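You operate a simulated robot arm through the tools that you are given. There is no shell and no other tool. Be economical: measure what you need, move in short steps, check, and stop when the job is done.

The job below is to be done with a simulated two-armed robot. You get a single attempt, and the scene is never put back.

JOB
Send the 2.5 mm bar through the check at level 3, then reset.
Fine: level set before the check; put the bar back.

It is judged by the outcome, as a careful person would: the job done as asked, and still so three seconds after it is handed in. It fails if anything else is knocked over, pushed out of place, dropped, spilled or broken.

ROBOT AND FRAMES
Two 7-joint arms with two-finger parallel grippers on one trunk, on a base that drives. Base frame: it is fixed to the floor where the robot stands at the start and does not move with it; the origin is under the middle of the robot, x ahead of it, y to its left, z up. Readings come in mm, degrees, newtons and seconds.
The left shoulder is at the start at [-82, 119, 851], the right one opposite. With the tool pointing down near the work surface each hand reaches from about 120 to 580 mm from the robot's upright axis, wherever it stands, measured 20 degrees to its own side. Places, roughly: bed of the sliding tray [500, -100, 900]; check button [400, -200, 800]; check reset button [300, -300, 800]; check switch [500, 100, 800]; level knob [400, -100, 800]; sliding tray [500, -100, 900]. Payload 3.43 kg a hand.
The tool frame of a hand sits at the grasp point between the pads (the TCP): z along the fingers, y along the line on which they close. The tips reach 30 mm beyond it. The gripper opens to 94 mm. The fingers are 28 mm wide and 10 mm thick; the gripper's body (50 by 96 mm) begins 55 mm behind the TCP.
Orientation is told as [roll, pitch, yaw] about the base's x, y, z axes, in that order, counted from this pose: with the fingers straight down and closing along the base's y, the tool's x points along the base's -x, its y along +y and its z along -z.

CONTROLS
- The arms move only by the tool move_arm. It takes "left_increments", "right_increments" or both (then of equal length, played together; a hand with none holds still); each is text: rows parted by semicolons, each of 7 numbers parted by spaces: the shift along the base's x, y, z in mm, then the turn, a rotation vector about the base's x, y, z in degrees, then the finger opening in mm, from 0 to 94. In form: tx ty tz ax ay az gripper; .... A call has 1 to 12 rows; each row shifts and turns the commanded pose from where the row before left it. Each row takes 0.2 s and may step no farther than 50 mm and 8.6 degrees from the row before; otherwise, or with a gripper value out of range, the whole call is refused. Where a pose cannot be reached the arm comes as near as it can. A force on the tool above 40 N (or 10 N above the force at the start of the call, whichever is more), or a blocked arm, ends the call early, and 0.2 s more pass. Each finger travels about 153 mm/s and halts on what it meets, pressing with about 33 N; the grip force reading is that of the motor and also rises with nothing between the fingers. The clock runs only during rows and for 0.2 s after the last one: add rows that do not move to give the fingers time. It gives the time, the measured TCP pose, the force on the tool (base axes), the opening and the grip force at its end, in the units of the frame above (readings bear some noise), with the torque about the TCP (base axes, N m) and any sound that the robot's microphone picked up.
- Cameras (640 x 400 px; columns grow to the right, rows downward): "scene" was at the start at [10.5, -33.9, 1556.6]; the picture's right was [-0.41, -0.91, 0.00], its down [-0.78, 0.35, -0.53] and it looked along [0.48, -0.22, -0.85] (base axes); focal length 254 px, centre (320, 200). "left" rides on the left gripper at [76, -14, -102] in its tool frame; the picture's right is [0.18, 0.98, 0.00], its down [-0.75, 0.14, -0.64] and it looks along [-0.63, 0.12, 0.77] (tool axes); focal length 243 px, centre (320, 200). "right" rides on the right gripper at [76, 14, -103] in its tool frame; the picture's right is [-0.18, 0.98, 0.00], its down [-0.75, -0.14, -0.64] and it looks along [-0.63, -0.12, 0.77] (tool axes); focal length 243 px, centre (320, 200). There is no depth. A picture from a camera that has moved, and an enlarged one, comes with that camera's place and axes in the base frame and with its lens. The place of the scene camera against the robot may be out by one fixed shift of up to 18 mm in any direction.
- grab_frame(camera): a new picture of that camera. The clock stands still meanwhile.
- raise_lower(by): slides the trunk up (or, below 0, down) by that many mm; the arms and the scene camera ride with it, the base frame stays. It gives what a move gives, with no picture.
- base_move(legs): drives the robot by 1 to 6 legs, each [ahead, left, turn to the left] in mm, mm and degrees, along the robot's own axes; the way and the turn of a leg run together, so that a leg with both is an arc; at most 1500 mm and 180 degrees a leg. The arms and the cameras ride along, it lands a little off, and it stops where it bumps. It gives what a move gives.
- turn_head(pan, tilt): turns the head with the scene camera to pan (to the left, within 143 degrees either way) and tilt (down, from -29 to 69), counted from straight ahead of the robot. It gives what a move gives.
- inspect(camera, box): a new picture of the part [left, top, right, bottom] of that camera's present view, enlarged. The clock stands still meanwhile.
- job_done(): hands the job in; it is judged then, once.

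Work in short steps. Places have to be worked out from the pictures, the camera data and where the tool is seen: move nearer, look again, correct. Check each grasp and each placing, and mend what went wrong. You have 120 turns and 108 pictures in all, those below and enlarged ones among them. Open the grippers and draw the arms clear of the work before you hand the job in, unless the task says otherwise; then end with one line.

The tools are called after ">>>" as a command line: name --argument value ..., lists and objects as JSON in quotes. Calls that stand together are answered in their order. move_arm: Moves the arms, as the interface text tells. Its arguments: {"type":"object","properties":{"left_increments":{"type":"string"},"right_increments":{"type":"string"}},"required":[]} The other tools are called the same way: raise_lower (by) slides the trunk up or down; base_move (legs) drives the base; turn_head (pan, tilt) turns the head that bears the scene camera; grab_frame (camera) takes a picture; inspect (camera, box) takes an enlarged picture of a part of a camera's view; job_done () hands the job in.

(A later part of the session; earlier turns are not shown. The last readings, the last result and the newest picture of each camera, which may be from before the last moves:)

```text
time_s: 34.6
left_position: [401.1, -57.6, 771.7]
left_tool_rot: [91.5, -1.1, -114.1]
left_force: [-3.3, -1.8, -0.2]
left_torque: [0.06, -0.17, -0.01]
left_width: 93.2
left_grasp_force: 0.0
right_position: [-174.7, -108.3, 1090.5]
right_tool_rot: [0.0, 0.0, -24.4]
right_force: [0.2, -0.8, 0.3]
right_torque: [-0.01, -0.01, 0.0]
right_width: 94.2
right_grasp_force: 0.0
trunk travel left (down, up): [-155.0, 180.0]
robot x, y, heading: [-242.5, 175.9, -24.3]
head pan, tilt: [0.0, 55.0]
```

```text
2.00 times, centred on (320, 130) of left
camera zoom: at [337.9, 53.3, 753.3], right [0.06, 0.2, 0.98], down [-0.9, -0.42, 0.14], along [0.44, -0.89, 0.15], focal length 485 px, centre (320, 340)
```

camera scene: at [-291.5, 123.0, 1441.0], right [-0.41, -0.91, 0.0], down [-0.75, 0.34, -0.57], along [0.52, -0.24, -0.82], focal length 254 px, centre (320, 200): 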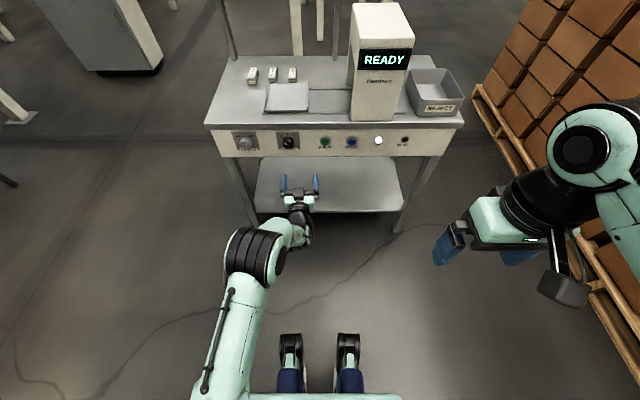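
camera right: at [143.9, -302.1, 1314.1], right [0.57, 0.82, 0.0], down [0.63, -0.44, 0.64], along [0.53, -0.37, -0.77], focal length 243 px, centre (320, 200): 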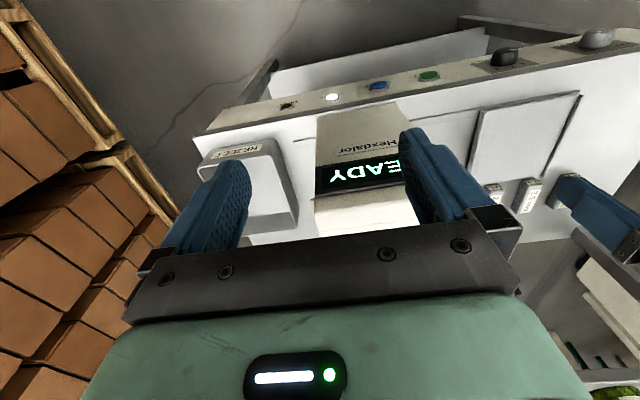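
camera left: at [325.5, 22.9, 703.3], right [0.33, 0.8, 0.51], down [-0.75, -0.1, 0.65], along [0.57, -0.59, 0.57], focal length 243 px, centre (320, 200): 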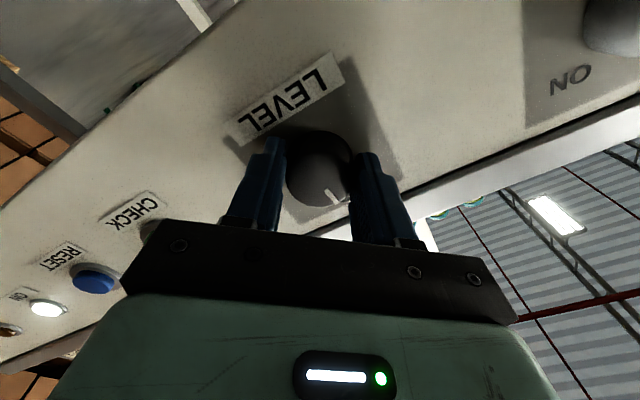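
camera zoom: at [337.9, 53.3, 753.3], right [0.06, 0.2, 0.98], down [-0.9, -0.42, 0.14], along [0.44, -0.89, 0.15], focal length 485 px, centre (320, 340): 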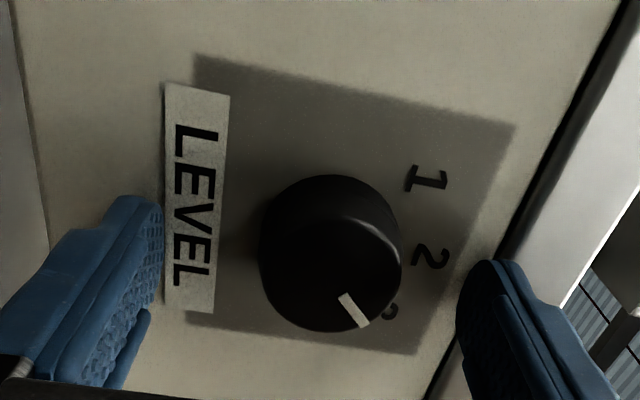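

The pointer looks to be near 3. I'll back the hand off 60 mm and confirm with both cameras.

>>> move_arm --left_increments "-18.2 8.2 0 0 0 0 94; -18.2 8.2 0 0 0 0 94; -18.2 8.2 0 0 0 0 94; -9 4 -40 0 0 0 94; 0 0 0 0 0 0 94"

>>> inspect --camera "scene" --box '[270, 130, 350, 180]'

>>> grab_frame --camera "left"

```text
time_s: 35.8
left_position: [338.9, -27.3, 733.0]
left_tool_rot: [91.6, -1.2, -114.0]
left_force: [-0.6, -0.7, 0.5]
left_torque: [-0.06, 0.01, 0.02]
left_width: 94.0
left_grasp_force: 0.0
right_position: [-173.9, -106.8, 1090.2]
right_tool_rot: [0.0, 0.0, -24.4]
right_force: [-0.3, -0.5, 0.9]
right_torque: [0.0, -0.01, -0.01]
right_width: 94.1
right_grasp_force: 0.1
trunk travel left (down, up): [-155.0, 180.0]
robot x, y, heading: [-247.4, 175.2, -24.3]
head pan, tilt: [0.0, 55.0]
```

```text
8.00 times, centred on (310, 155) of scene
camera zoom: at [-222.4, 157.9, 1441.0], right [-0.41, -0.91, 0.0], down [-0.75, 0.34, -0.57], along [0.52, -0.24, -0.82], focal length 2028 px, centre (400, 560)
```

zoom: 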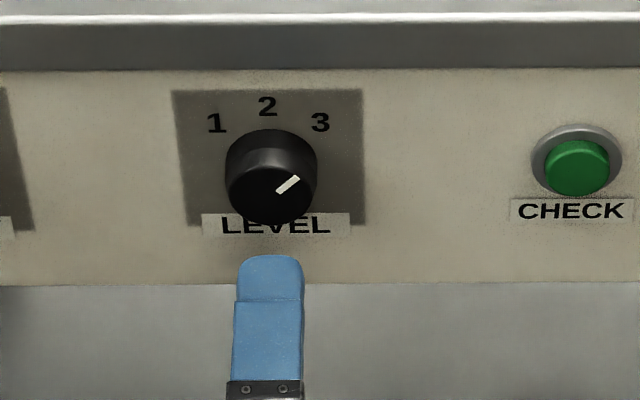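

```text
71 pictures are left
camera left: at [274.1, 83.4, 714.0], right [0.06, 0.2, 0.98], down [-0.9, -0.42, 0.14], along [0.44, -0.88, 0.15], focal length 243 px, centre (320, 200)
```

left: 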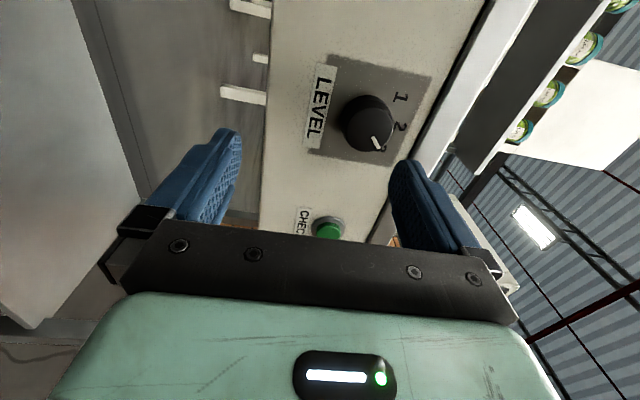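

Level is now set to 3, with the pointer mirrored exactly from where it started. Now I'll retract the left hand, unroll it and pitch it back to point down while rising.

>>> move_arm --left_increments "-9 4 0 -7.3 3.27 0 94; -9 4 0 -7.3 3.27 0 94; -9 4 0 -7.3 3.27 0 94; -9 4 0 -7.3 3.27 0 94; -9 4 0 -7.3 3.27 0 94; -9 4 0 -7.3 3.27 0 94; -9 4 0 -7.3 3.27 0 94; -9 4 0 -7.3 3.27 0 94; -9 4 0 -7.3 3.27 0 94; -9 4 0 -7.3 3.27 0 94; -9 4 0 -7.3 3.27 0 94"

>>> move_arm --left_increments "-4 2 30 3.33 7.48 0 94; -4 2 30 3.33 7.48 0 94; -4 2 30 3.33 7.48 0 94; -4 2 30 3.33 7.48 0 94; -4 2 30 3.33 7.48 0 94; -4 2 30 3.33 7.48 0 94; -4 2 30 3.33 7.48 0 94; -4 2 30 3.33 7.48 0 94; -4 2 30 3.33 7.48 0 94; -4 2 30 3.33 7.48 0 94; -4 2 30 3.33 7.48 0 94"

>>> raise_lower --by 120

>>> grab_frame --camera "scene"

```text
time_s: 38.2
left_position: [240.3, 15.5, 732.8]
left_tool_rot: [85.8, -89.1, -108.3]
left_force: [0.7, -0.1, 0.3]
left_torque: [-0.03, 0.01, -0.01]
left_width: 94.0
left_grasp_force: 0.0
right_position: [-174.8, -107.8, 1091.1]
right_tool_rot: [0.1, 0.0, -24.4]
right_force: [-0.1, -0.6, -0.4]
right_torque: [-0.02, 0.02, 0.02]
right_width: 94.0
right_grasp_force: 0.0
trunk travel left (down, up): [-155.0, 180.0]
robot x, y, heading: [-247.0, 179.8, -24.4]
head pan, tilt: [0.0, 55.0]
```

```text
time_s: 40.6
left_position: [173.2, 46.4, 1029.0]
left_tool_rot: [1.5, -5.2, -25.1]
left_force: [0.2, -1.1, 0.1]
left_torque: [0.01, -0.01, -0.02]
left_width: 93.9
left_grasp_force: 0.0
left hand out of reach, approached as far as the arm can: row 10, 11
right_position: [-173.8, -108.9, 1090.9]
right_tool_rot: [0.0, 0.0, -24.4]
right_force: [0.4, -1.5, -0.1]
right_torque: [0.02, 0.02, -0.01]
right_width: 94.0
right_grasp_force: 0.0
trunk travel left (down, up): [-155.0, 180.0]
robot x, y, heading: [-245.9, 179.0, -24.3]
head pan, tilt: [0.0, 55.0]
```

```text
time_s: 42.1
left_position: [175.7, 46.4, 1149.7]
left_tool_rot: [1.6, -5.2, -24.9]
left_force: [0.3, -0.8, 0.4]
left_torque: [-0.02, 0.03, 0.03]
left_width: 94.0
left_grasp_force: 0.0
right_position: [-175.0, -108.1, 1210.7]
right_tool_rot: [0.0, -0.1, -24.4]
right_force: [-0.7, 0.0, -0.2]
right_torque: [-0.01, -0.01, 0.03]
right_width: 93.9
right_grasp_force: 0.0
trunk travel left (down, up): [-275.0, 60.0]
robot x, y, heading: [-245.7, 177.3, -24.3]
head pan, tilt: [0.0, 55.0]
```

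```text
70 pictures are left
camera scene: at [-229.1, 160.9, 1560.3], right [-0.41, -0.91, 0.0], down [-0.75, 0.34, -0.57], along [0.52, -0.24, -0.82], focal length 254 px, centre (320, 200)
```

scene: 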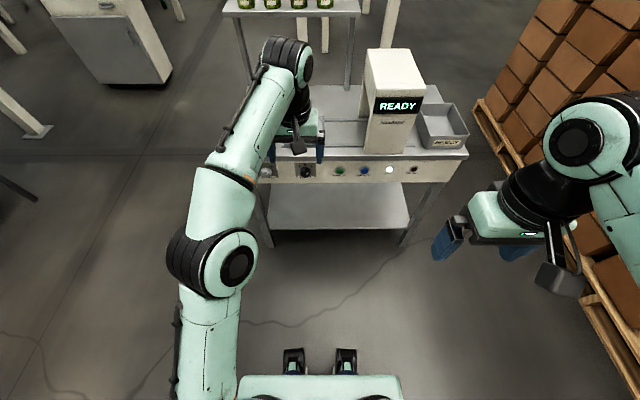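

The left hand points down again with a small tilt left over. I'll retract it 150 mm towards the robot and level it before driving in, so the arm stays clear of the jar shelf.

>>> move_arm --left_increments "-34 15 0 0.4 2.7 0 94; -34 15 0 0.36 2.65 0 94; -34 15 0 0 0 0 94; -34 15 0 0 0 0 94; 0 0 0 0 0 0 94"

>>> base_move --legs '[[0, 60, 0], [440, 0, 0]]'

>>> grab_frame --camera "scene"

>>> grab_frame --camera "left"

```text
time_s: 43.3
left_position: [39.9, 105.9, 1151.0]
left_tool_rot: [-0.1, -0.1, -24.7]
left_force: [0.0, 0.7, 0.1]
left_torque: [0.01, -0.02, 0.02]
left_width: 94.1
left_grasp_force: 0.0
right_position: [-173.0, -109.2, 1211.2]
right_tool_rot: [0.0, -0.1, -24.4]
right_force: [1.1, 0.5, 0.6]
right_torque: [0.01, 0.03, 0.04]
right_width: 94.0
right_grasp_force: 0.0
trunk travel left (down, up): [-275.0, 60.0]
robot x, y, heading: [-245.4, 180.4, -24.7]
head pan, tilt: [0.0, 55.0]
```

```text
time_s: 46.8
left_position: [469.8, -25.5, 1149.9]
left_tool_rot: [-0.1, -0.1, -25.0]
left_force: [-0.8, 0.2, 0.2]
left_torque: [-0.05, 0.02, 0.01]
left_width: 94.0
left_grasp_force: 0.0
right_position: [255.1, -239.2, 1211.8]
right_tool_rot: [-0.1, 0.0, -24.7]
right_force: [1.0, -0.4, 0.0]
right_torque: [0.03, -0.03, 0.0]
right_width: 93.9
right_grasp_force: 0.0
trunk travel left (down, up): [-275.0, 60.0]
robot x, y, heading: [184.1, 46.2, -24.4]
head pan, tilt: [0.0, 55.0]
```

```text
69 pictures are left
camera scene: at [202.8, 29.6, 1560.3], right [-0.42, -0.91, 0.0], down [-0.75, 0.34, -0.57], along [0.52, -0.24, -0.82], focal length 254 px, centre (320, 200)
```

scene: 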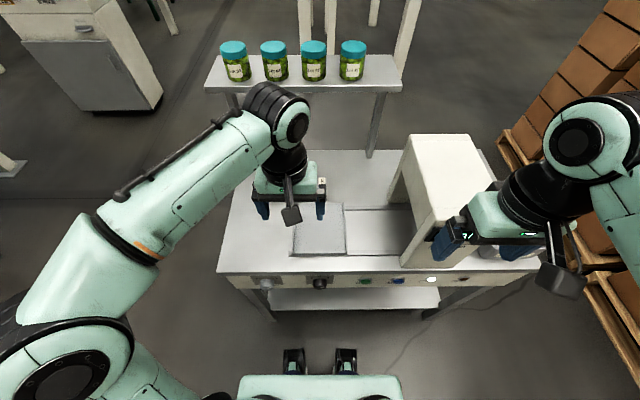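

```text
68 pictures are left
camera left: at [394.3, -6.2, 1252.3], right [0.25, 0.97, 0.0], down [0.74, -0.19, 0.64], along [0.62, -0.16, -0.77], focal length 243 px, centre (320, 200)
```

left: 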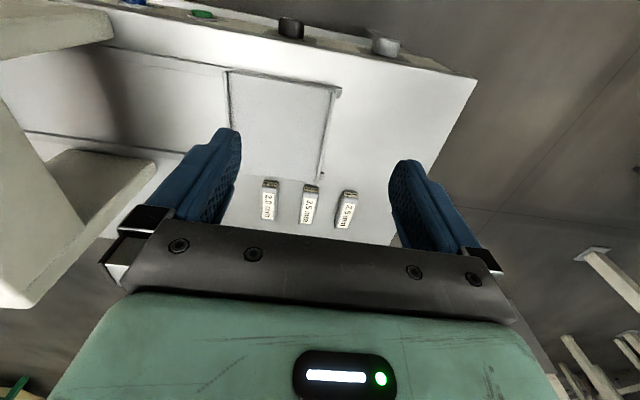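

The 2.5 mm bar is near [747,-35], about 546 mm ahead of the axis, which is at the edge of reach. I'll tuck the right hand back and drive 50 mm nearer, then look down at the bars.

>>> move_arm --right_increments "-30 -10 10 0 0 0 94; -30 -10 10 0 0 0 94; 0 0 0 0 0 0 94"

>>> base_move --legs '[[50, 0, 0]]'

>>> move_arm --left_increments "30 15 -35 0 0 0 94; 30 15 -35 0 0 0 94; 30 15 -35 0 0 0 94; 0 0 0 0 0 0 94"

>>> grab_frame --camera "left"

>>> grab_frame --camera "scene"

```text
time_s: 47.6
left_position: [471.5, -24.8, 1151.9]
left_tool_rot: [0.0, -0.1, -25.1]
left_force: [0.1, 0.5, -0.7]
left_torque: [-0.02, 0.01, -0.01]
left_width: 93.9
left_grasp_force: 0.0
right_position: [196.5, -260.6, 1232.3]
right_tool_rot: [0.0, 0.0, -24.5]
right_force: [0.8, -0.3, -0.4]
right_torque: [0.0, -0.02, -0.03]
right_width: 93.8
right_grasp_force: 0.0
trunk travel left (down, up): [-275.0, 60.0]
robot x, y, heading: [184.5, 45.8, -24.5]
head pan, tilt: [0.0, 55.0]
```

```text
time_s: 48.5
left_position: [515.0, -45.2, 1150.6]
left_tool_rot: [-0.1, -0.1, -25.1]
left_force: [0.7, -0.5, -0.7]
left_torque: [0.02, 0.02, 0.01]
left_width: 94.0
left_grasp_force: 0.0
right_position: [240.3, -281.2, 1231.0]
right_tool_rot: [0.0, 0.0, -24.6]
right_force: [-0.4, 0.4, 0.7]
right_torque: [-0.01, 0.03, 0.01]
right_width: 94.1
right_grasp_force: 0.1
trunk travel left (down, up): [-275.0, 60.0]
robot x, y, heading: [228.4, 24.8, -24.4]
head pan, tilt: [0.0, 55.0]
```

```text
time_s: 49.5
left_position: [605.9, -1.0, 1043.6]
left_tool_rot: [0.0, -0.1, -25.0]
left_force: [0.1, -0.8, 0.5]
left_torque: [-0.03, 0.0, -0.02]
left_width: 94.2
left_grasp_force: 0.1
right_position: [239.6, -279.4, 1231.4]
right_tool_rot: [0.0, 0.0, -24.6]
right_force: [-0.4, 0.4, -0.3]
right_torque: [-0.01, -0.04, 0.02]
right_width: 93.7
right_grasp_force: 0.1
trunk travel left (down, up): [-275.0, 60.0]
robot x, y, heading: [229.0, 24.9, -24.4]
head pan, tilt: [0.0, 55.0]
```

```text
67 pictures are left
camera left: at [528.8, 19.3, 1145.3], right [0.25, 0.97, 0.0], down [0.74, -0.19, 0.64], along [0.62, -0.16, -0.77], focal length 243 px, centre (320, 200)
```

left: 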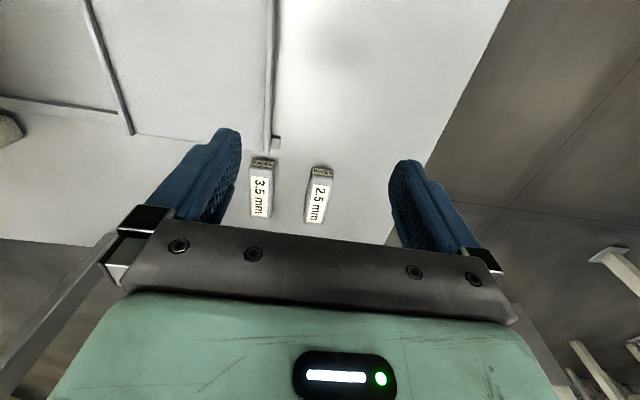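

```text
66 pictures are left
camera scene: at [245.8, 9.6, 1560.4], right [-0.42, -0.91, 0.0], down [-0.74, 0.34, -0.57], along [0.52, -0.24, -0.82], focal length 254 px, centre (320, 200)
```

scene: 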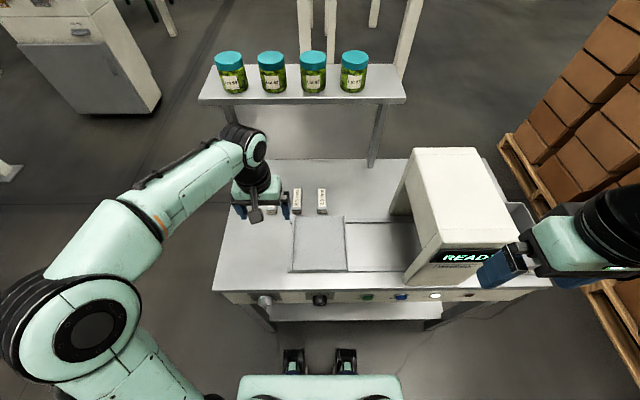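

The bar's top centre is near n≈697, l≈270. I move above it to about 100 mm height, staying clear of the shelf, and look again.

>>> move_arm --left_increments "45 -11.4 -25 0 0 0 94; 45 -11.4 -25 0 0 0 94; 45 -11.4 -25 0 0 0 94; 0 0 0 0 0 0 94"

>>> grab_frame --camera "left"

>>> grab_frame --camera "scene"

```text
refused: row 1 steps farther than a row can; nothing moved
```

```text
65 pictures are left
camera left: at [528.8, 19.3, 1145.3], right [0.25, 0.97, 0.0], down [0.74, -0.19, 0.64], along [0.62, -0.16, -0.77], focal length 243 px, centre (320, 200)
```

left: 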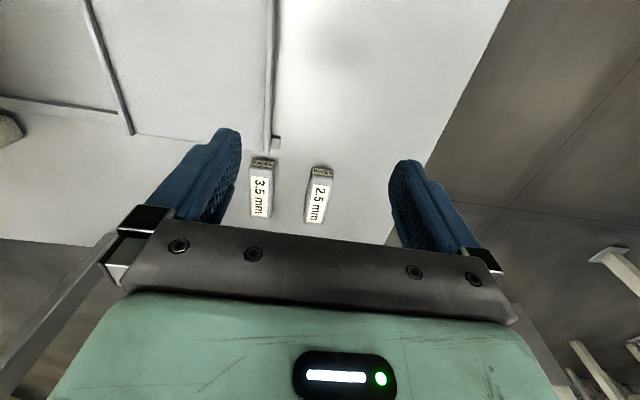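

```text
64 pictures are left
camera scene: at [245.8, 9.6, 1560.4], right [-0.42, -0.91, 0.0], down [-0.74, 0.34, -0.57], along [0.52, -0.24, -0.82], focal length 254 px, centre (320, 200)
```

scene: 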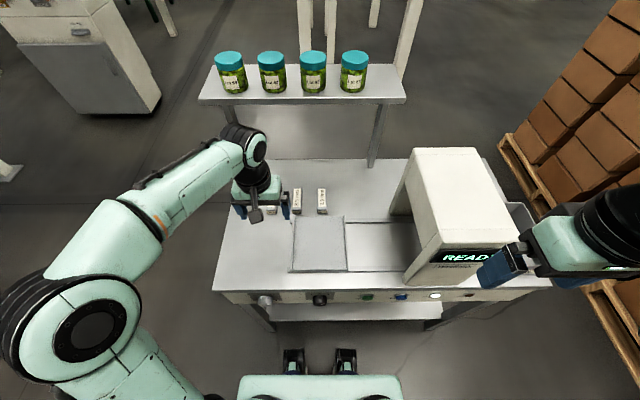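

The row was too long, so I'll split it into smaller steps.

>>> move_arm --left_increments "33.7 -8.5 -19 0 0 0 94; 33.7 -8.5 -19 0 0 0 94; 33.7 -8.5 -19 0 0 0 94; 33.7 -8.5 -19 0 0 0 94; 0 0 0 0 0 0 94"

>>> grab_frame --camera "left"

```text
time_s: 50.7
left_position: [737.9, -34.1, 969.3]
left_tool_rot: [-0.1, -0.1, -25.0]
left_force: [0.2, -0.1, -0.1]
left_torque: [0.01, -0.02, 0.0]
left_width: 93.9
left_grasp_force: 0.0
right_position: [239.5, -280.4, 1230.5]
right_tool_rot: [0.0, -0.1, -24.6]
right_force: [-1.6, 0.3, 0.6]
right_torque: [0.0, -0.01, 0.0]
right_width: 94.2
right_grasp_force: 0.1
trunk travel left (down, up): [-275.0, 60.0]
robot x, y, heading: [230.5, 24.2, -24.5]
head pan, tilt: [0.0, 55.0]
```

```text
63 pictures are left
camera left: at [661.4, -14.4, 1069.9], right [0.25, 0.97, 0.0], down [0.74, -0.19, 0.64], along [0.62, -0.16, -0.77], focal length 243 px, centre (320, 200)
```

left: 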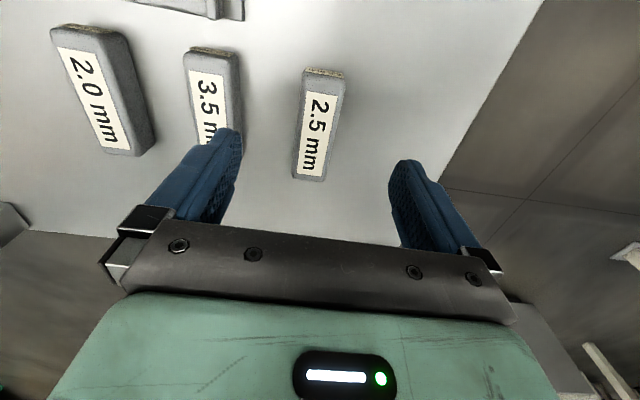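

The bar lies along the approach direction and is centred between the fingers. I'll shift 14 mm forward with a 1.5° yaw and descend to z≈905.

>>> move_arm --left_increments "6.4 -2.8 -20 0 0 1.5 94; 6.4 -2.9 -22 0 0 0 94; 0 0 -22 0 0 0 94; 0 0 0 0 0 0 94"

>>> grab_frame --camera "left"

>>> inspect --camera "scene" --box '[210, 130, 350, 230]'

```text
time_s: 51.7
left_position: [752.9, -39.4, 905.5]
left_tool_rot: [0.0, -0.1, -23.5]
left_force: [0.2, 0.3, 0.2]
left_torque: [-0.02, -0.04, 0.0]
left_width: 94.0
left_grasp_force: 0.0
right_position: [240.2, -280.5, 1230.9]
right_tool_rot: [0.0, 0.0, -24.6]
right_force: [0.2, 0.6, 0.7]
right_torque: [0.0, 0.0, 0.03]
right_width: 93.7
right_grasp_force: 0.0
trunk travel left (down, up): [-275.0, 60.0]
robot x, y, heading: [227.8, 24.7, -24.5]
head pan, tilt: [0.0, 55.0]
```

```text
62 pictures are left
camera left: at [675.5, -22.3, 1006.9], right [0.22, 0.97, 0.0], down [0.75, -0.17, 0.64], along [0.63, -0.14, -0.77], focal length 243 px, centre (320, 200)
```

left: 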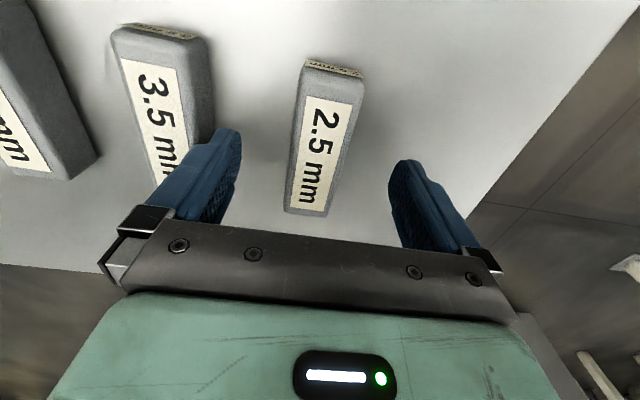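

```text
4.00 times, centred on (280, 180) of scene
camera zoom: at [246.2, 9.7, 1560.4], right [-0.42, -0.91, 0.0], down [-0.75, 0.34, -0.57], along [0.52, -0.24, -0.82], focal length 1014 px, centre (480, 280)
```

zoom: 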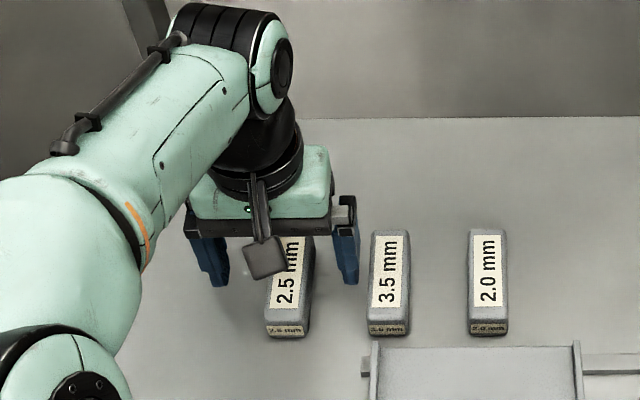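

The bar is centred and aligned. I narrow the opening to 70 mm for clearance to the 3.5 mm bar and descend 25 mm.

>>> move_arm --left_increments "0 0 0 0 0 0.7 70; 0 0 -13 0 0 0 70; 0 0 -12 0 0 0 70; 0 0 0 0 0 0 70"

>>> inspect --camera "left" --box '[160, 50, 480, 250]'

```text
time_s: 52.7
left_position: [752.4, -40.0, 889.9]
left_tool_rot: [-0.3, -0.9, -22.7]
left_force: [-12.2, 4.9, 16.1]
left_torque: [0.78, 0.28, 0.6]
left_width: 69.5
left_grasp_force: 0.0
right_position: [237.7, -279.8, 1231.3]
right_tool_rot: [0.0, -0.1, -24.5]
right_force: [0.3, -0.1, 0.2]
right_torque: [-0.02, 0.01, 0.01]
right_width: 94.1
right_grasp_force: 0.1
trunk travel left (down, up): [-275.0, 60.0]
robot x, y, heading: [223.9, 29.8, -24.5]
head pan, tilt: [0.0, 55.0]
stopped in row 4 (left hand): the force on the tool passed its limit at 44 N (the readings are from after the stop); the commanded pose is now the measured one
```

```text
2.00 times, centred on (320, 150) of left
camera zoom: at [673.3, -22.6, 990.8], right [0.21, 0.98, -0.01], down [0.74, -0.15, 0.65], along [0.64, -0.14, -0.76], focal length 485 px, centre (320, 300)
```

zoom: 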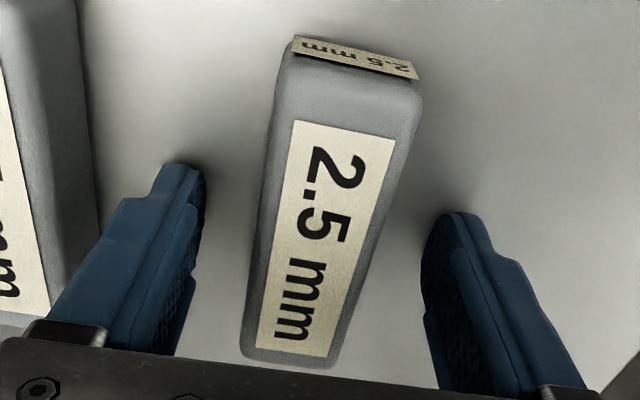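

The fingertips touched the table, so its top is at z≈860. I'll lift 5 mm and close on the bar.

>>> move_arm --left_increments "0 0 5 0 0 0 70; 0 0 0 0 0 0 70; 0 0 0 0 0 0 40; 0 0 0 0 0 0 20; 0 0 0 0 0 0 15; 0 0 0 0 0 0 15"

>>> grab_frame --camera "left"

```text
time_s: 54.1
left_position: [754.6, -41.0, 891.3]
left_tool_rot: [-0.2, -0.9, -22.9]
left_force: [0.3, -0.7, 0.6]
left_torque: [-0.03, -0.08, -0.01]
left_width: 35.3
left_grasp_force: 32.6
right_position: [239.1, -280.7, 1231.0]
right_tool_rot: [0.0, 0.0, -24.5]
right_force: [0.0, 0.0, -0.5]
right_torque: [0.01, -0.04, -0.02]
right_width: 94.0
right_grasp_force: 0.1
trunk travel left (down, up): [-275.0, 60.0]
robot x, y, heading: [231.4, 24.7, -24.5]
head pan, tilt: [0.0, 55.0]
```

```text
59 pictures are left
camera left: at [675.3, -23.2, 993.2], right [0.21, 0.98, -0.01], down [0.74, -0.16, 0.65], along [0.64, -0.14, -0.76], focal length 243 px, centre (320, 200)
```

left: 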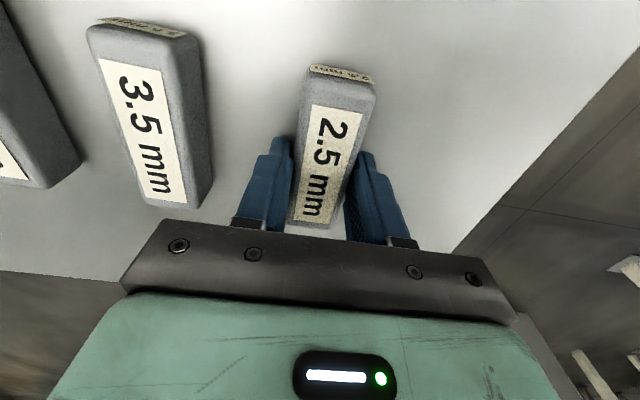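

The bar is gripped at 35 mm width; the pick spot was TCP [754.6,-41.0,891.3], yaw -22.9. I lift 85 mm, carry it over the tray centre (about [537,-112]), and look.

>>> move_arm --left_increments "0 0 20 0 0 0 15; 0 0 30 0 0 0 15; 0 0 35 0 0 0 15; -35 -12 0 0 0 -1 15; -35 -12 0 0 0 0 15; -35 -12 0 0 0 0 15; -35 -12 0 0 0 0 15; -35 -12 0 0 0 0 15; -35 -11 0 0 0 0 15; 0 0 0 0 0 0 15"

>>> grab_frame --camera "left"

>>> grab_frame --camera "scene"

```text
time_s: 56.3
left_position: [544.1, -111.0, 977.5]
left_tool_rot: [0.0, -1.0, -23.9]
left_force: [0.4, 0.9, -0.7]
left_torque: [-0.01, 0.0, 0.0]
left_width: 30.9
left_grasp_force: 33.2
right_position: [240.3, -279.3, 1232.1]
right_tool_rot: [-0.1, 0.0, -24.5]
right_force: [0.3, 0.6, -0.7]
right_torque: [0.06, 0.02, 0.02]
right_width: 93.9
right_grasp_force: 0.0
trunk travel left (down, up): [-275.0, 60.0]
robot x, y, heading: [229.6, 27.4, -24.5]
head pan, tilt: [0.0, 55.0]
```

```text
58 pictures are left
camera left: at [466.4, -92.7, 1078.1], right [0.23, 0.97, -0.01], down [0.74, -0.17, 0.65], along [0.63, -0.15, -0.76], focal length 243 px, centre (320, 200)
```

left: 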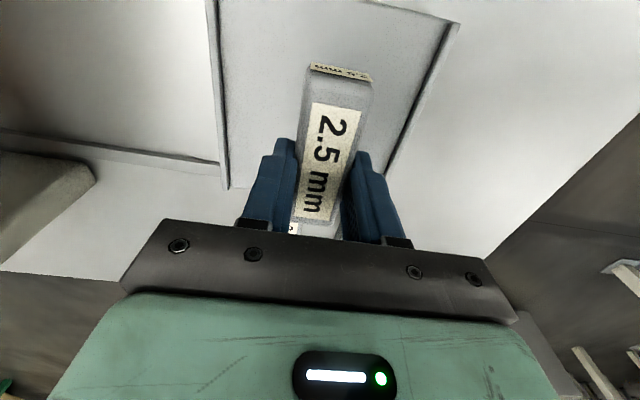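

```text
57 pictures are left
camera scene: at [246.7, 10.0, 1560.4], right [-0.42, -0.91, 0.0], down [-0.75, 0.34, -0.57], along [0.52, -0.24, -0.82], focal length 254 px, centre (320, 200)
```

scene: 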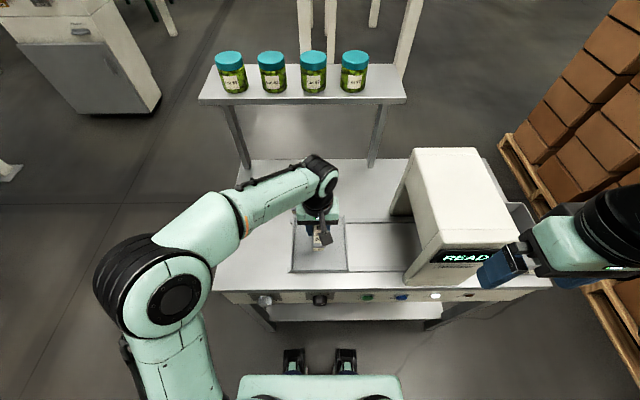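

The tray spans l≈36–199 and n≈462–639, so I adjust slightly to centre. I descend to z≈925, then go in small steps watching the force.

>>> move_arm --left_increments "3 -5 -20 0 0 0 15; 0 0 -20 0 0 0 15; 0 0 -12 0 0 0 15; 0 0 0 0 0 0 15"

>>> move_arm --left_increments "0 0 -4 0 0 0 15; 0 0 -4 0 0 0 15; 0 0 0 0 0 0 15"

>>> grab_frame --camera "left"

>>> inspect --camera "scene" --box '[270, 190, 370, 290]'

```text
time_s: 57.3
left_position: [545.3, -114.9, 925.7]
left_tool_rot: [-0.1, -0.9, -23.9]
left_force: [1.0, 0.0, -1.0]
left_torque: [-0.04, -0.03, -0.04]
left_width: 31.3
left_grasp_force: 33.0
right_position: [239.8, -281.2, 1231.2]
right_tool_rot: [-0.1, 0.0, -24.6]
right_force: [0.1, -0.4, 0.7]
right_torque: [-0.04, -0.03, 0.0]
right_width: 93.7
right_grasp_force: 0.0
trunk travel left (down, up): [-275.0, 60.0]
robot x, y, heading: [232.2, 26.0, -24.7]
head pan, tilt: [0.0, 55.0]
```

```text
time_s: 58.1
left_position: [546.5, -117.0, 917.8]
left_tool_rot: [-0.2, -1.0, -23.9]
left_force: [-0.1, -0.3, 6.5]
left_torque: [0.16, 0.0, 0.02]
left_width: 31.0
left_grasp_force: 33.0
right_position: [239.7, -280.8, 1231.4]
right_tool_rot: [0.1, 0.1, -24.6]
right_force: [-0.5, -0.5, 0.1]
right_torque: [0.02, -0.01, -0.01]
right_width: 93.8
right_grasp_force: 0.0
trunk travel left (down, up): [-275.0, 60.0]
robot x, y, heading: [230.7, 29.0, -24.4]
head pan, tilt: [0.0, 55.0]
```

```text
56 pictures are left
camera left: at [468.4, -98.1, 1018.3], right [0.23, 0.97, -0.01], down [0.74, -0.17, 0.65], along [0.64, -0.15, -0.76], focal length 243 px, centre (320, 200)
```

left: 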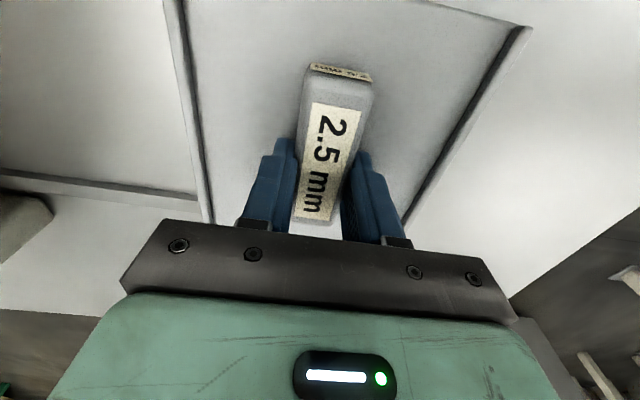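

```text
4.00 times, centred on (320, 240) of scene
camera zoom: at [245.7, 10.0, 1560.5], right [-0.42, -0.91, 0.0], down [-0.74, 0.34, -0.57], along [0.52, -0.24, -0.82], focal length 1014 px, centre (320, 40)
```

zoom: 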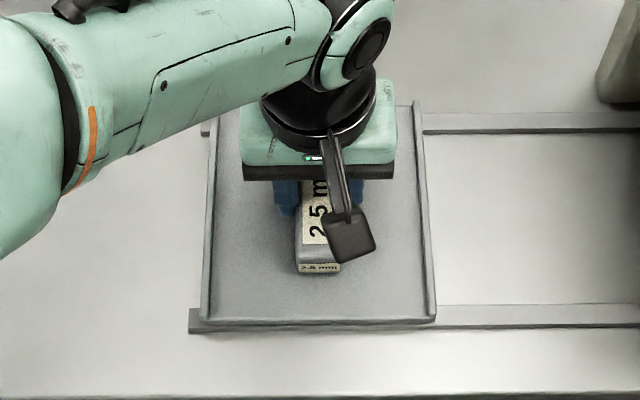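

A light contact force of 6.5 N shows the bar touching the bed at TCP z≈918. I press 2 mm more to seat it and release slowly.

>>> move_arm --left_increments "0 0 -2 0 0 0 15; 0 0 0 0 0 0 15; 0 0 0 0 0 0 36; 0 0 0 0 0 0 50; 0 0 0 0 0 0 50"

>>> move_arm --left_increments "0 0 20 0 0 0 50; 0 0 40 0 0 0 60; 0 0 40 0 0 0 60; 0 0 0 0 0 0 60"

>>> grab_frame --camera "left"

>>> grab_frame --camera "scene"

```text
time_s: 59.3
left_position: [545.7, -116.3, 915.0]
left_tool_rot: [-0.2, -0.8, -23.9]
left_force: [-0.2, -0.1, 2.2]
left_torque: [-0.03, 0.06, -0.04]
left_width: 50.0
left_grasp_force: 0.1
right_position: [238.2, -279.9, 1230.6]
right_tool_rot: [0.0, 0.0, -24.6]
right_force: [0.2, -0.7, -0.3]
right_torque: [0.01, 0.0, 0.0]
right_width: 93.8
right_grasp_force: 0.1
trunk travel left (down, up): [-275.0, 60.0]
robot x, y, heading: [227.5, 29.2, -24.3]
head pan, tilt: [0.0, 55.0]
```

```text
time_s: 60.3
left_position: [546.3, -116.8, 1018.0]
left_tool_rot: [-0.1, -1.0, -23.8]
left_force: [-0.1, 0.6, -0.1]
left_torque: [-0.01, 0.0, -0.01]
left_width: 60.0
left_grasp_force: 0.0
right_position: [240.6, -280.3, 1231.4]
right_tool_rot: [0.0, -0.1, -24.6]
right_force: [-0.1, 0.0, -0.1]
right_torque: [-0.02, -0.03, -0.01]
right_width: 93.9
right_grasp_force: 0.0
trunk travel left (down, up): [-275.0, 60.0]
robot x, y, heading: [227.7, 23.8, -24.5]
head pan, tilt: [0.0, 55.0]
```

```text
54 pictures are left
camera left: at [468.0, -97.8, 1117.7], right [0.23, 0.97, -0.01], down [0.74, -0.17, 0.65], along [0.63, -0.15, -0.76], focal length 243 px, centre (320, 200)
```

left: 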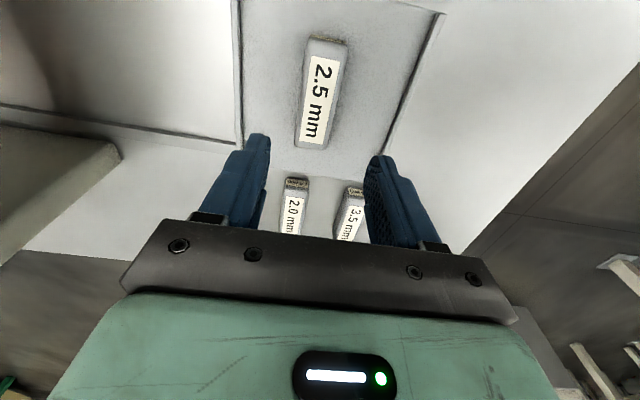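

```text
53 pictures are left
camera scene: at [246.2, 9.7, 1560.4], right [-0.42, -0.91, 0.0], down [-0.75, 0.34, -0.57], along [0.52, -0.24, -0.82], focal length 254 px, centre (320, 200)
```

scene: 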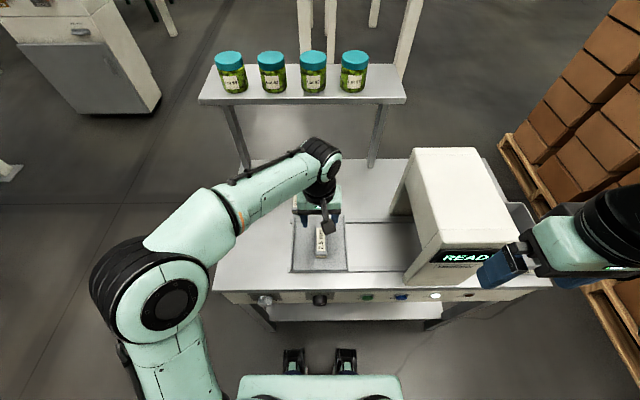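

The bar rests well on the tray. Now I'll study the scanner arch and rails to work out how far the tray must slide.

>>> inspect --camera "scene" --box '[280, 140, 540, 300]'

>>> grab_frame --camera "right"

```text
2.46 times, centred on (410, 220) of scene
camera zoom: at [246.2, 9.7, 1560.4], right [-0.42, -0.91, 0.0], down [-0.75, 0.34, -0.57], along [0.52, -0.24, -0.82], focal length 624 px, centre (98, 151)
```

zoom: 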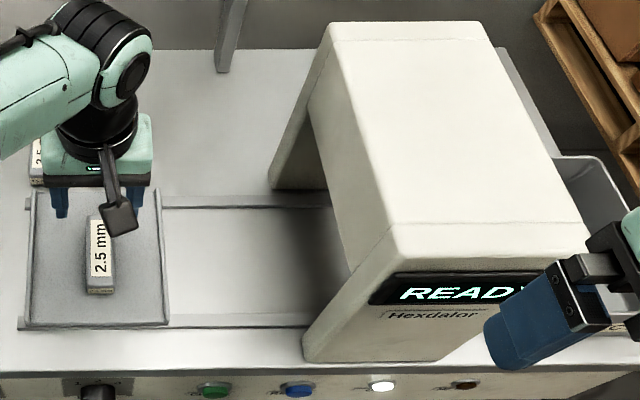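

```text
51 pictures are left
camera right: at [175.9, -235.1, 1334.4], right [0.58, 0.82, 0.0], down [0.63, -0.44, 0.64], along [0.53, -0.37, -0.77], focal length 243 px, centre (320, 200)
```

right: 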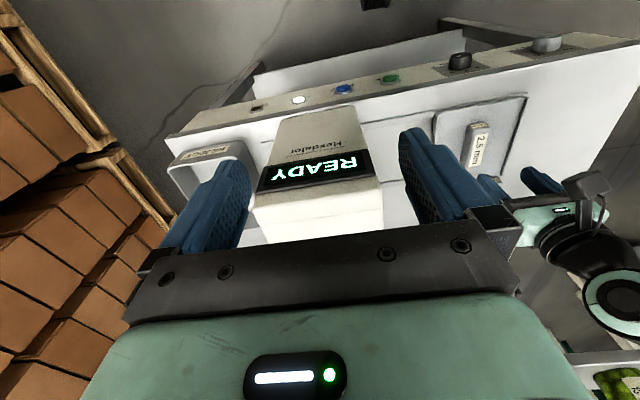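

The arch opening spans l -113 to -262 with its underside at z≈1030. The tray (l 36..199) must slide about 305 mm right to sit under it. I'll move the left hand out left of the tray and shift the base 120 mm right for reach.

>>> move_arm --left_increments "14.3 32 0 0 0.9 0 94; 14.3 32 0 0 0 0 94; 14.3 32 0 0 0 0 94; 14.3 32 0 0 0 0 94; 0 0 0 0 0 0 94"

>>> base_move --legs '[[0, -110, 0]]'

>>> grab_frame --camera "left"

>>> grab_frame --camera "scene"

```text
time_s: 61.5
left_position: [604.0, 11.0, 1015.4]
left_tool_rot: [-0.5, -0.1, -23.8]
left_force: [-0.5, -0.9, -0.2]
left_torque: [-0.02, 0.04, 0.03]
left_width: 93.9
left_grasp_force: 0.1
right_position: [239.5, -280.9, 1230.3]
right_tool_rot: [0.0, 0.0, -24.6]
right_force: [-0.3, -0.4, 0.5]
right_torque: [0.02, 0.01, 0.0]
right_width: 93.9
right_grasp_force: 0.0
trunk travel left (down, up): [-275.0, 60.0]
robot x, y, heading: [226.2, 28.4, -24.2]
head pan, tilt: [0.0, 55.0]
```

```text
time_s: 63.1
left_position: [557.0, -89.8, 1016.6]
left_tool_rot: [-0.4, -0.1, -23.8]
left_force: [-0.6, -0.3, 0.5]
left_torque: [0.01, 0.0, 0.0]
left_width: 93.9
left_grasp_force: 0.1
right_position: [193.3, -382.9, 1230.7]
right_tool_rot: [0.0, 0.0, -24.5]
right_force: [-0.3, -0.6, 0.3]
right_torque: [0.01, 0.0, 0.0]
right_width: 94.0
right_grasp_force: 0.1
trunk travel left (down, up): [-275.0, 60.0]
robot x, y, heading: [181.2, -70.7, -24.4]
head pan, tilt: [0.0, 55.0]
```

```text
50 pictures are left
camera left: at [480.7, -72.3, 1117.8], right [0.23, 0.97, -0.01], down [0.75, -0.17, 0.64], along [0.62, -0.15, -0.77], focal length 243 px, centre (320, 200)
```

left: 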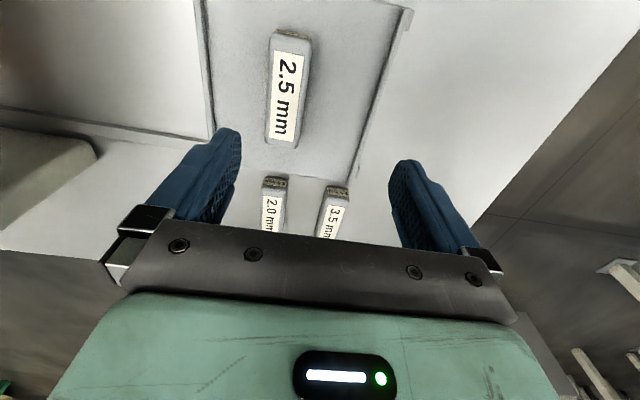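

```text
49 pictures are left
camera scene: at [199.6, -92.1, 1560.4], right [-0.41, -0.91, 0.0], down [-0.75, 0.34, -0.57], along [0.52, -0.24, -0.82], focal length 254 px, centre (320, 200)
```

scene: 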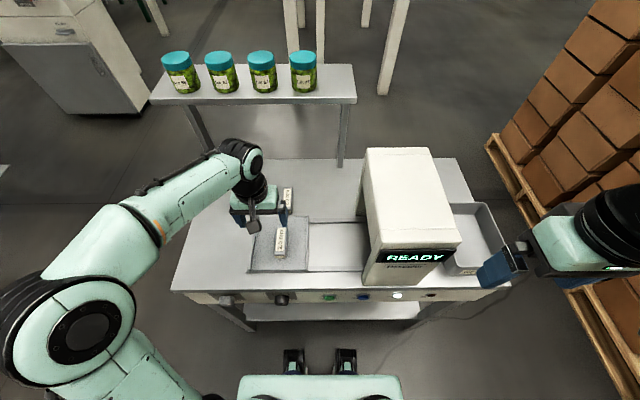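

The rim's outer face is at l≈198. I place the open hand left of it (centre l≈270) and lower to z≈905 so the right finger's outer side can push the tray.

>>> move_arm --left_increments "12.7 28.3 0 0 0 0 94; 12.7 28.3 0 0 0 0 94; 12.7 28.3 0 0 0 0 94; 12.7 28.3 0 0 0 0 94; 0 0 -37 0 0 0 94; 0 0 -37 0 0 0 94; 0 0 -37 0 0 0 94; 0 0 0 0 0 0 94"

>>> grab_frame --camera "left"

>>> inspect --camera "scene" --box '[180, 140, 400, 300]'

```text
time_s: 64.9
left_position: [604.2, 19.6, 904.6]
left_tool_rot: [-0.5, -0.1, -23.8]
left_force: [-0.5, 0.7, 0.3]
left_torque: [-0.02, 0.0, 0.01]
left_width: 93.8
left_grasp_force: 0.1
right_position: [192.9, -382.4, 1230.9]
right_tool_rot: [0.1, 0.0, -24.6]
right_force: [0.1, 0.8, -0.2]
right_torque: [-0.03, -0.01, 0.0]
right_width: 93.8
right_grasp_force: 0.0
trunk travel left (down, up): [-275.0, 60.0]
robot x, y, heading: [178.7, -73.3, -24.4]
head pan, tilt: [0.0, 55.0]
```

```text
48 pictures are left
camera left: at [529.3, 38.5, 1006.3], right [0.23, 0.97, -0.01], down [0.75, -0.17, 0.64], along [0.62, -0.15, -0.77], focal length 243 px, centre (320, 200)
```

left: 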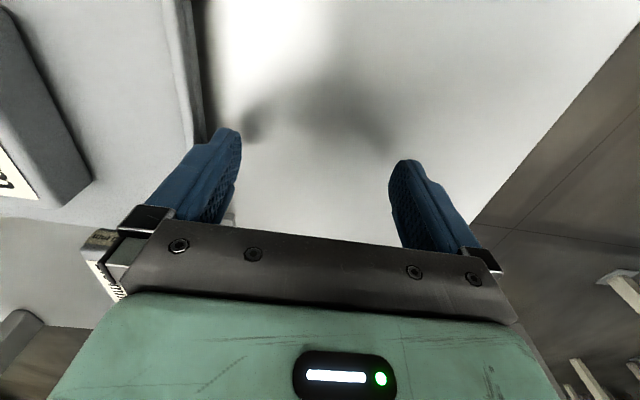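

```text
2.50 times, centred on (290, 220) of scene
camera zoom: at [199.4, -91.9, 1560.4], right [-0.42, -0.91, 0.0], down [-0.75, 0.34, -0.57], along [0.52, -0.24, -0.82], focal length 634 px, centre (395, 150)
```

zoom: 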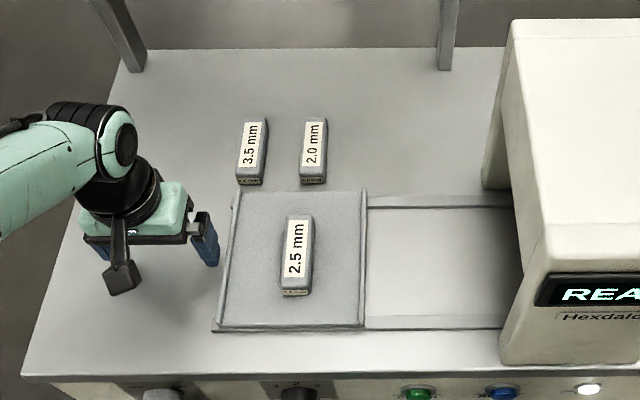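

The finger is about 10 mm from the rim and nothing else is in the way. I push gently to the right with 12 mm rows.

>>> move_arm --left_increments "-2.9 -6.4 0 0 0 0 94; -4.1 -9.1 0 0 0 0 94; -4.9 -10.9 0 0 0 0 94; -4.9 -10.9 0 0 0 0 94; -4.9 -10.9 0 0 0 0 94; -4.9 -10.9 0 0 0 0 94; -4.9 -10.9 0 0 0 0 94; -4.9 -10.9 0 0 0 0 94; -4.1 -9.1 0 0 0 0 94; -2 -4.6 0 0 0 0 94; 0 0 0 0 0 0 94"

>>> inspect --camera "scene" --box '[220, 140, 480, 300]'

```text
time_s: 67.3
left_position: [567.2, -72.3, 904.5]
left_tool_rot: [-0.4, -0.1, -23.8]
left_force: [0.3, 0.3, 0.4]
left_torque: [0.05, 0.0, -0.06]
left_width: 93.7
left_grasp_force: 0.1
right_position: [192.5, -381.9, 1231.3]
right_tool_rot: [-0.1, 0.0, -24.5]
right_force: [0.2, 0.2, -0.8]
right_torque: [-0.03, 0.0, -0.02]
right_width: 94.0
right_grasp_force: 0.2
trunk travel left (down, up): [-275.0, 60.0]
robot x, y, heading: [183.1, -73.5, -24.3]
head pan, tilt: [0.0, 55.0]
```

```text
2.46 times, centred on (350, 220) of scene
camera zoom: at [199.7, -91.7, 1560.4], right [-0.42, -0.91, 0.0], down [-0.75, 0.34, -0.57], along [0.52, -0.24, -0.82], focal length 624 px, centre (246, 151)
```

zoom: 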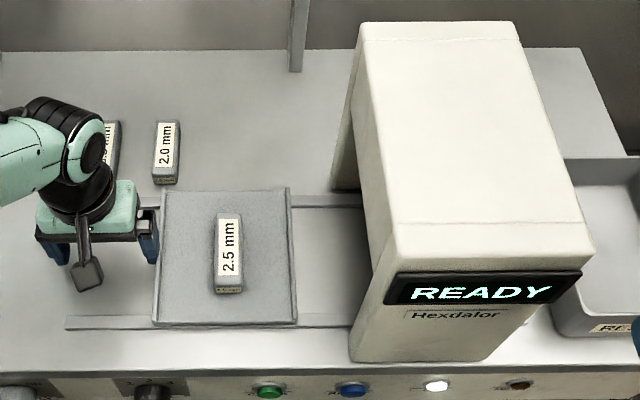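

The tray slides smoothly with the bar still on it. I push another 140 mm.

>>> move_arm --left_increments "-2.9 -6.4 0 0 0 0 94; -4.9 -10.9 0 0 0 0 94; -5.7 -12.8 0 0 0 0 94; -5.7 -12.8 0 0 0 0 94; -5.7 -12.8 0 0 0 0 94; -5.7 -12.8 0 0 0 0 94; -5.7 -12.8 0 0 0 0 94; -5.7 -12.8 0 0 0 0 94; -5.7 -12.8 0 0 0 0 94; -4.9 -10.9 0 0 0 0 94; -2.9 -6.4 0 0 0 0 94; 0 0 0 0 0 0 94"

>>> grab_frame --camera "left"

>>> inspect --camera "scene" --box '[220, 140, 480, 300]'

```text
time_s: 69.9
left_position: [510.4, -195.5, 906.1]
left_tool_rot: [-0.5, -0.1, -23.9]
left_force: [1.1, 0.4, -0.5]
left_torque: [0.03, -0.02, 0.03]
left_width: 93.6
left_grasp_force: 0.2
right_position: [194.0, -382.2, 1232.1]
right_tool_rot: [-0.1, 0.1, -24.6]
right_force: [-0.2, -0.4, -0.9]
right_torque: [0.0, 0.02, 0.02]
right_width: 94.2
right_grasp_force: 0.0
trunk travel left (down, up): [-275.0, 60.0]
robot x, y, heading: [179.7, -73.1, -24.3]
head pan, tilt: [0.0, 55.0]
```

```text
45 pictures are left
camera left: at [433.4, -177.9, 1007.0], right [0.23, 0.97, -0.01], down [0.75, -0.17, 0.64], along [0.62, -0.15, -0.77], focal length 243 px, centre (320, 200)
```

left: 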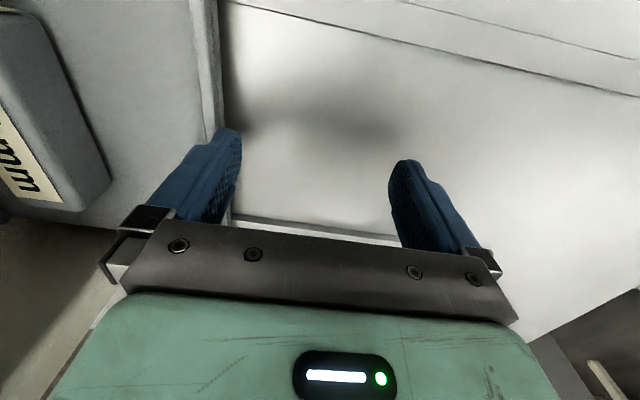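

```text
2.46 times, centred on (350, 220) of scene
camera zoom: at [199.8, -91.8, 1560.4], right [-0.42, -0.91, 0.0], down [-0.75, 0.34, -0.57], along [0.52, -0.24, -0.82], focal length 624 px, centre (246, 151)
```

zoom: 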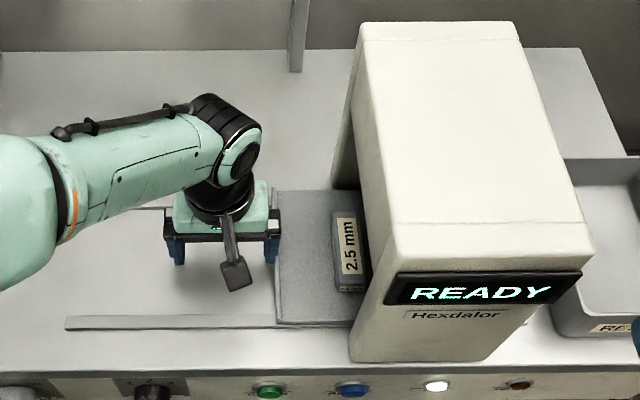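

The tray is entering the arch cleanly. I push 55 mm more, slowly, watching for a stop and for body clearance.

>>> move_arm --left_increments "-2.9 -6.4 0 0 0 0 94; -4.1 -9.1 0 0 0 0 94; -4.1 -9.1 0 0 0 0 94; -4.1 -9.1 0 0 0 0 94; -4.1 -9.1 0 0 0 0 94; -2.9 -6.4 0 0 0 0 94; 0 0 0 0 0 0 94"

>>> grab_frame --camera "left"

>>> inspect --camera "scene" --box '[220, 140, 480, 300]'

```text
time_s: 71.5
left_position: [488.0, -244.3, 904.7]
left_tool_rot: [-0.5, -0.1, -23.8]
left_force: [0.4, 0.9, -0.3]
left_torque: [0.04, -0.03, 0.05]
left_width: 93.5
left_grasp_force: 0.1
right_position: [193.9, -383.5, 1231.6]
right_tool_rot: [-0.1, 0.0, -24.5]
right_force: [-0.2, -1.0, 0.8]
right_torque: [-0.02, -0.03, 0.02]
right_width: 94.4
right_grasp_force: 0.0
trunk travel left (down, up): [-275.0, 60.0]
robot x, y, heading: [182.6, -77.0, -24.4]
head pan, tilt: [0.0, 55.0]
```

```text
43 pictures are left
camera left: at [410.9, -227.0, 1007.0], right [0.23, 0.97, -0.01], down [0.75, -0.17, 0.64], along [0.62, -0.15, -0.77], focal length 243 px, centre (320, 200)
```

left: 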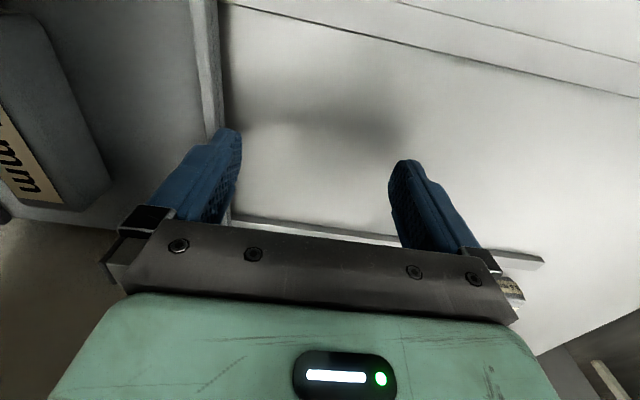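

```text
2.46 times, centred on (350, 220) of scene
camera zoom: at [199.8, -91.8, 1560.4], right [-0.42, -0.91, 0.0], down [-0.75, 0.34, -0.57], along [0.52, -0.24, -0.82], focal length 624 px, centre (246, 151)
```

zoom: 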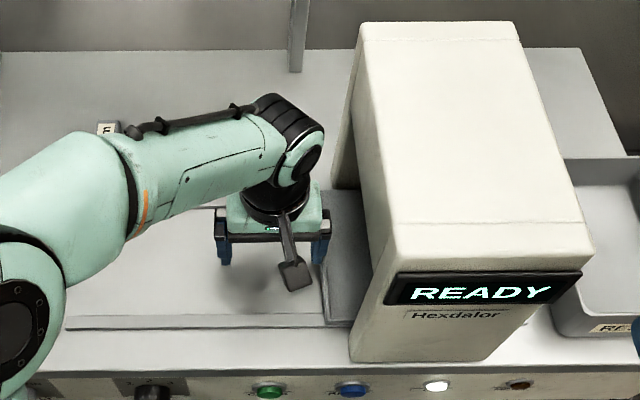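

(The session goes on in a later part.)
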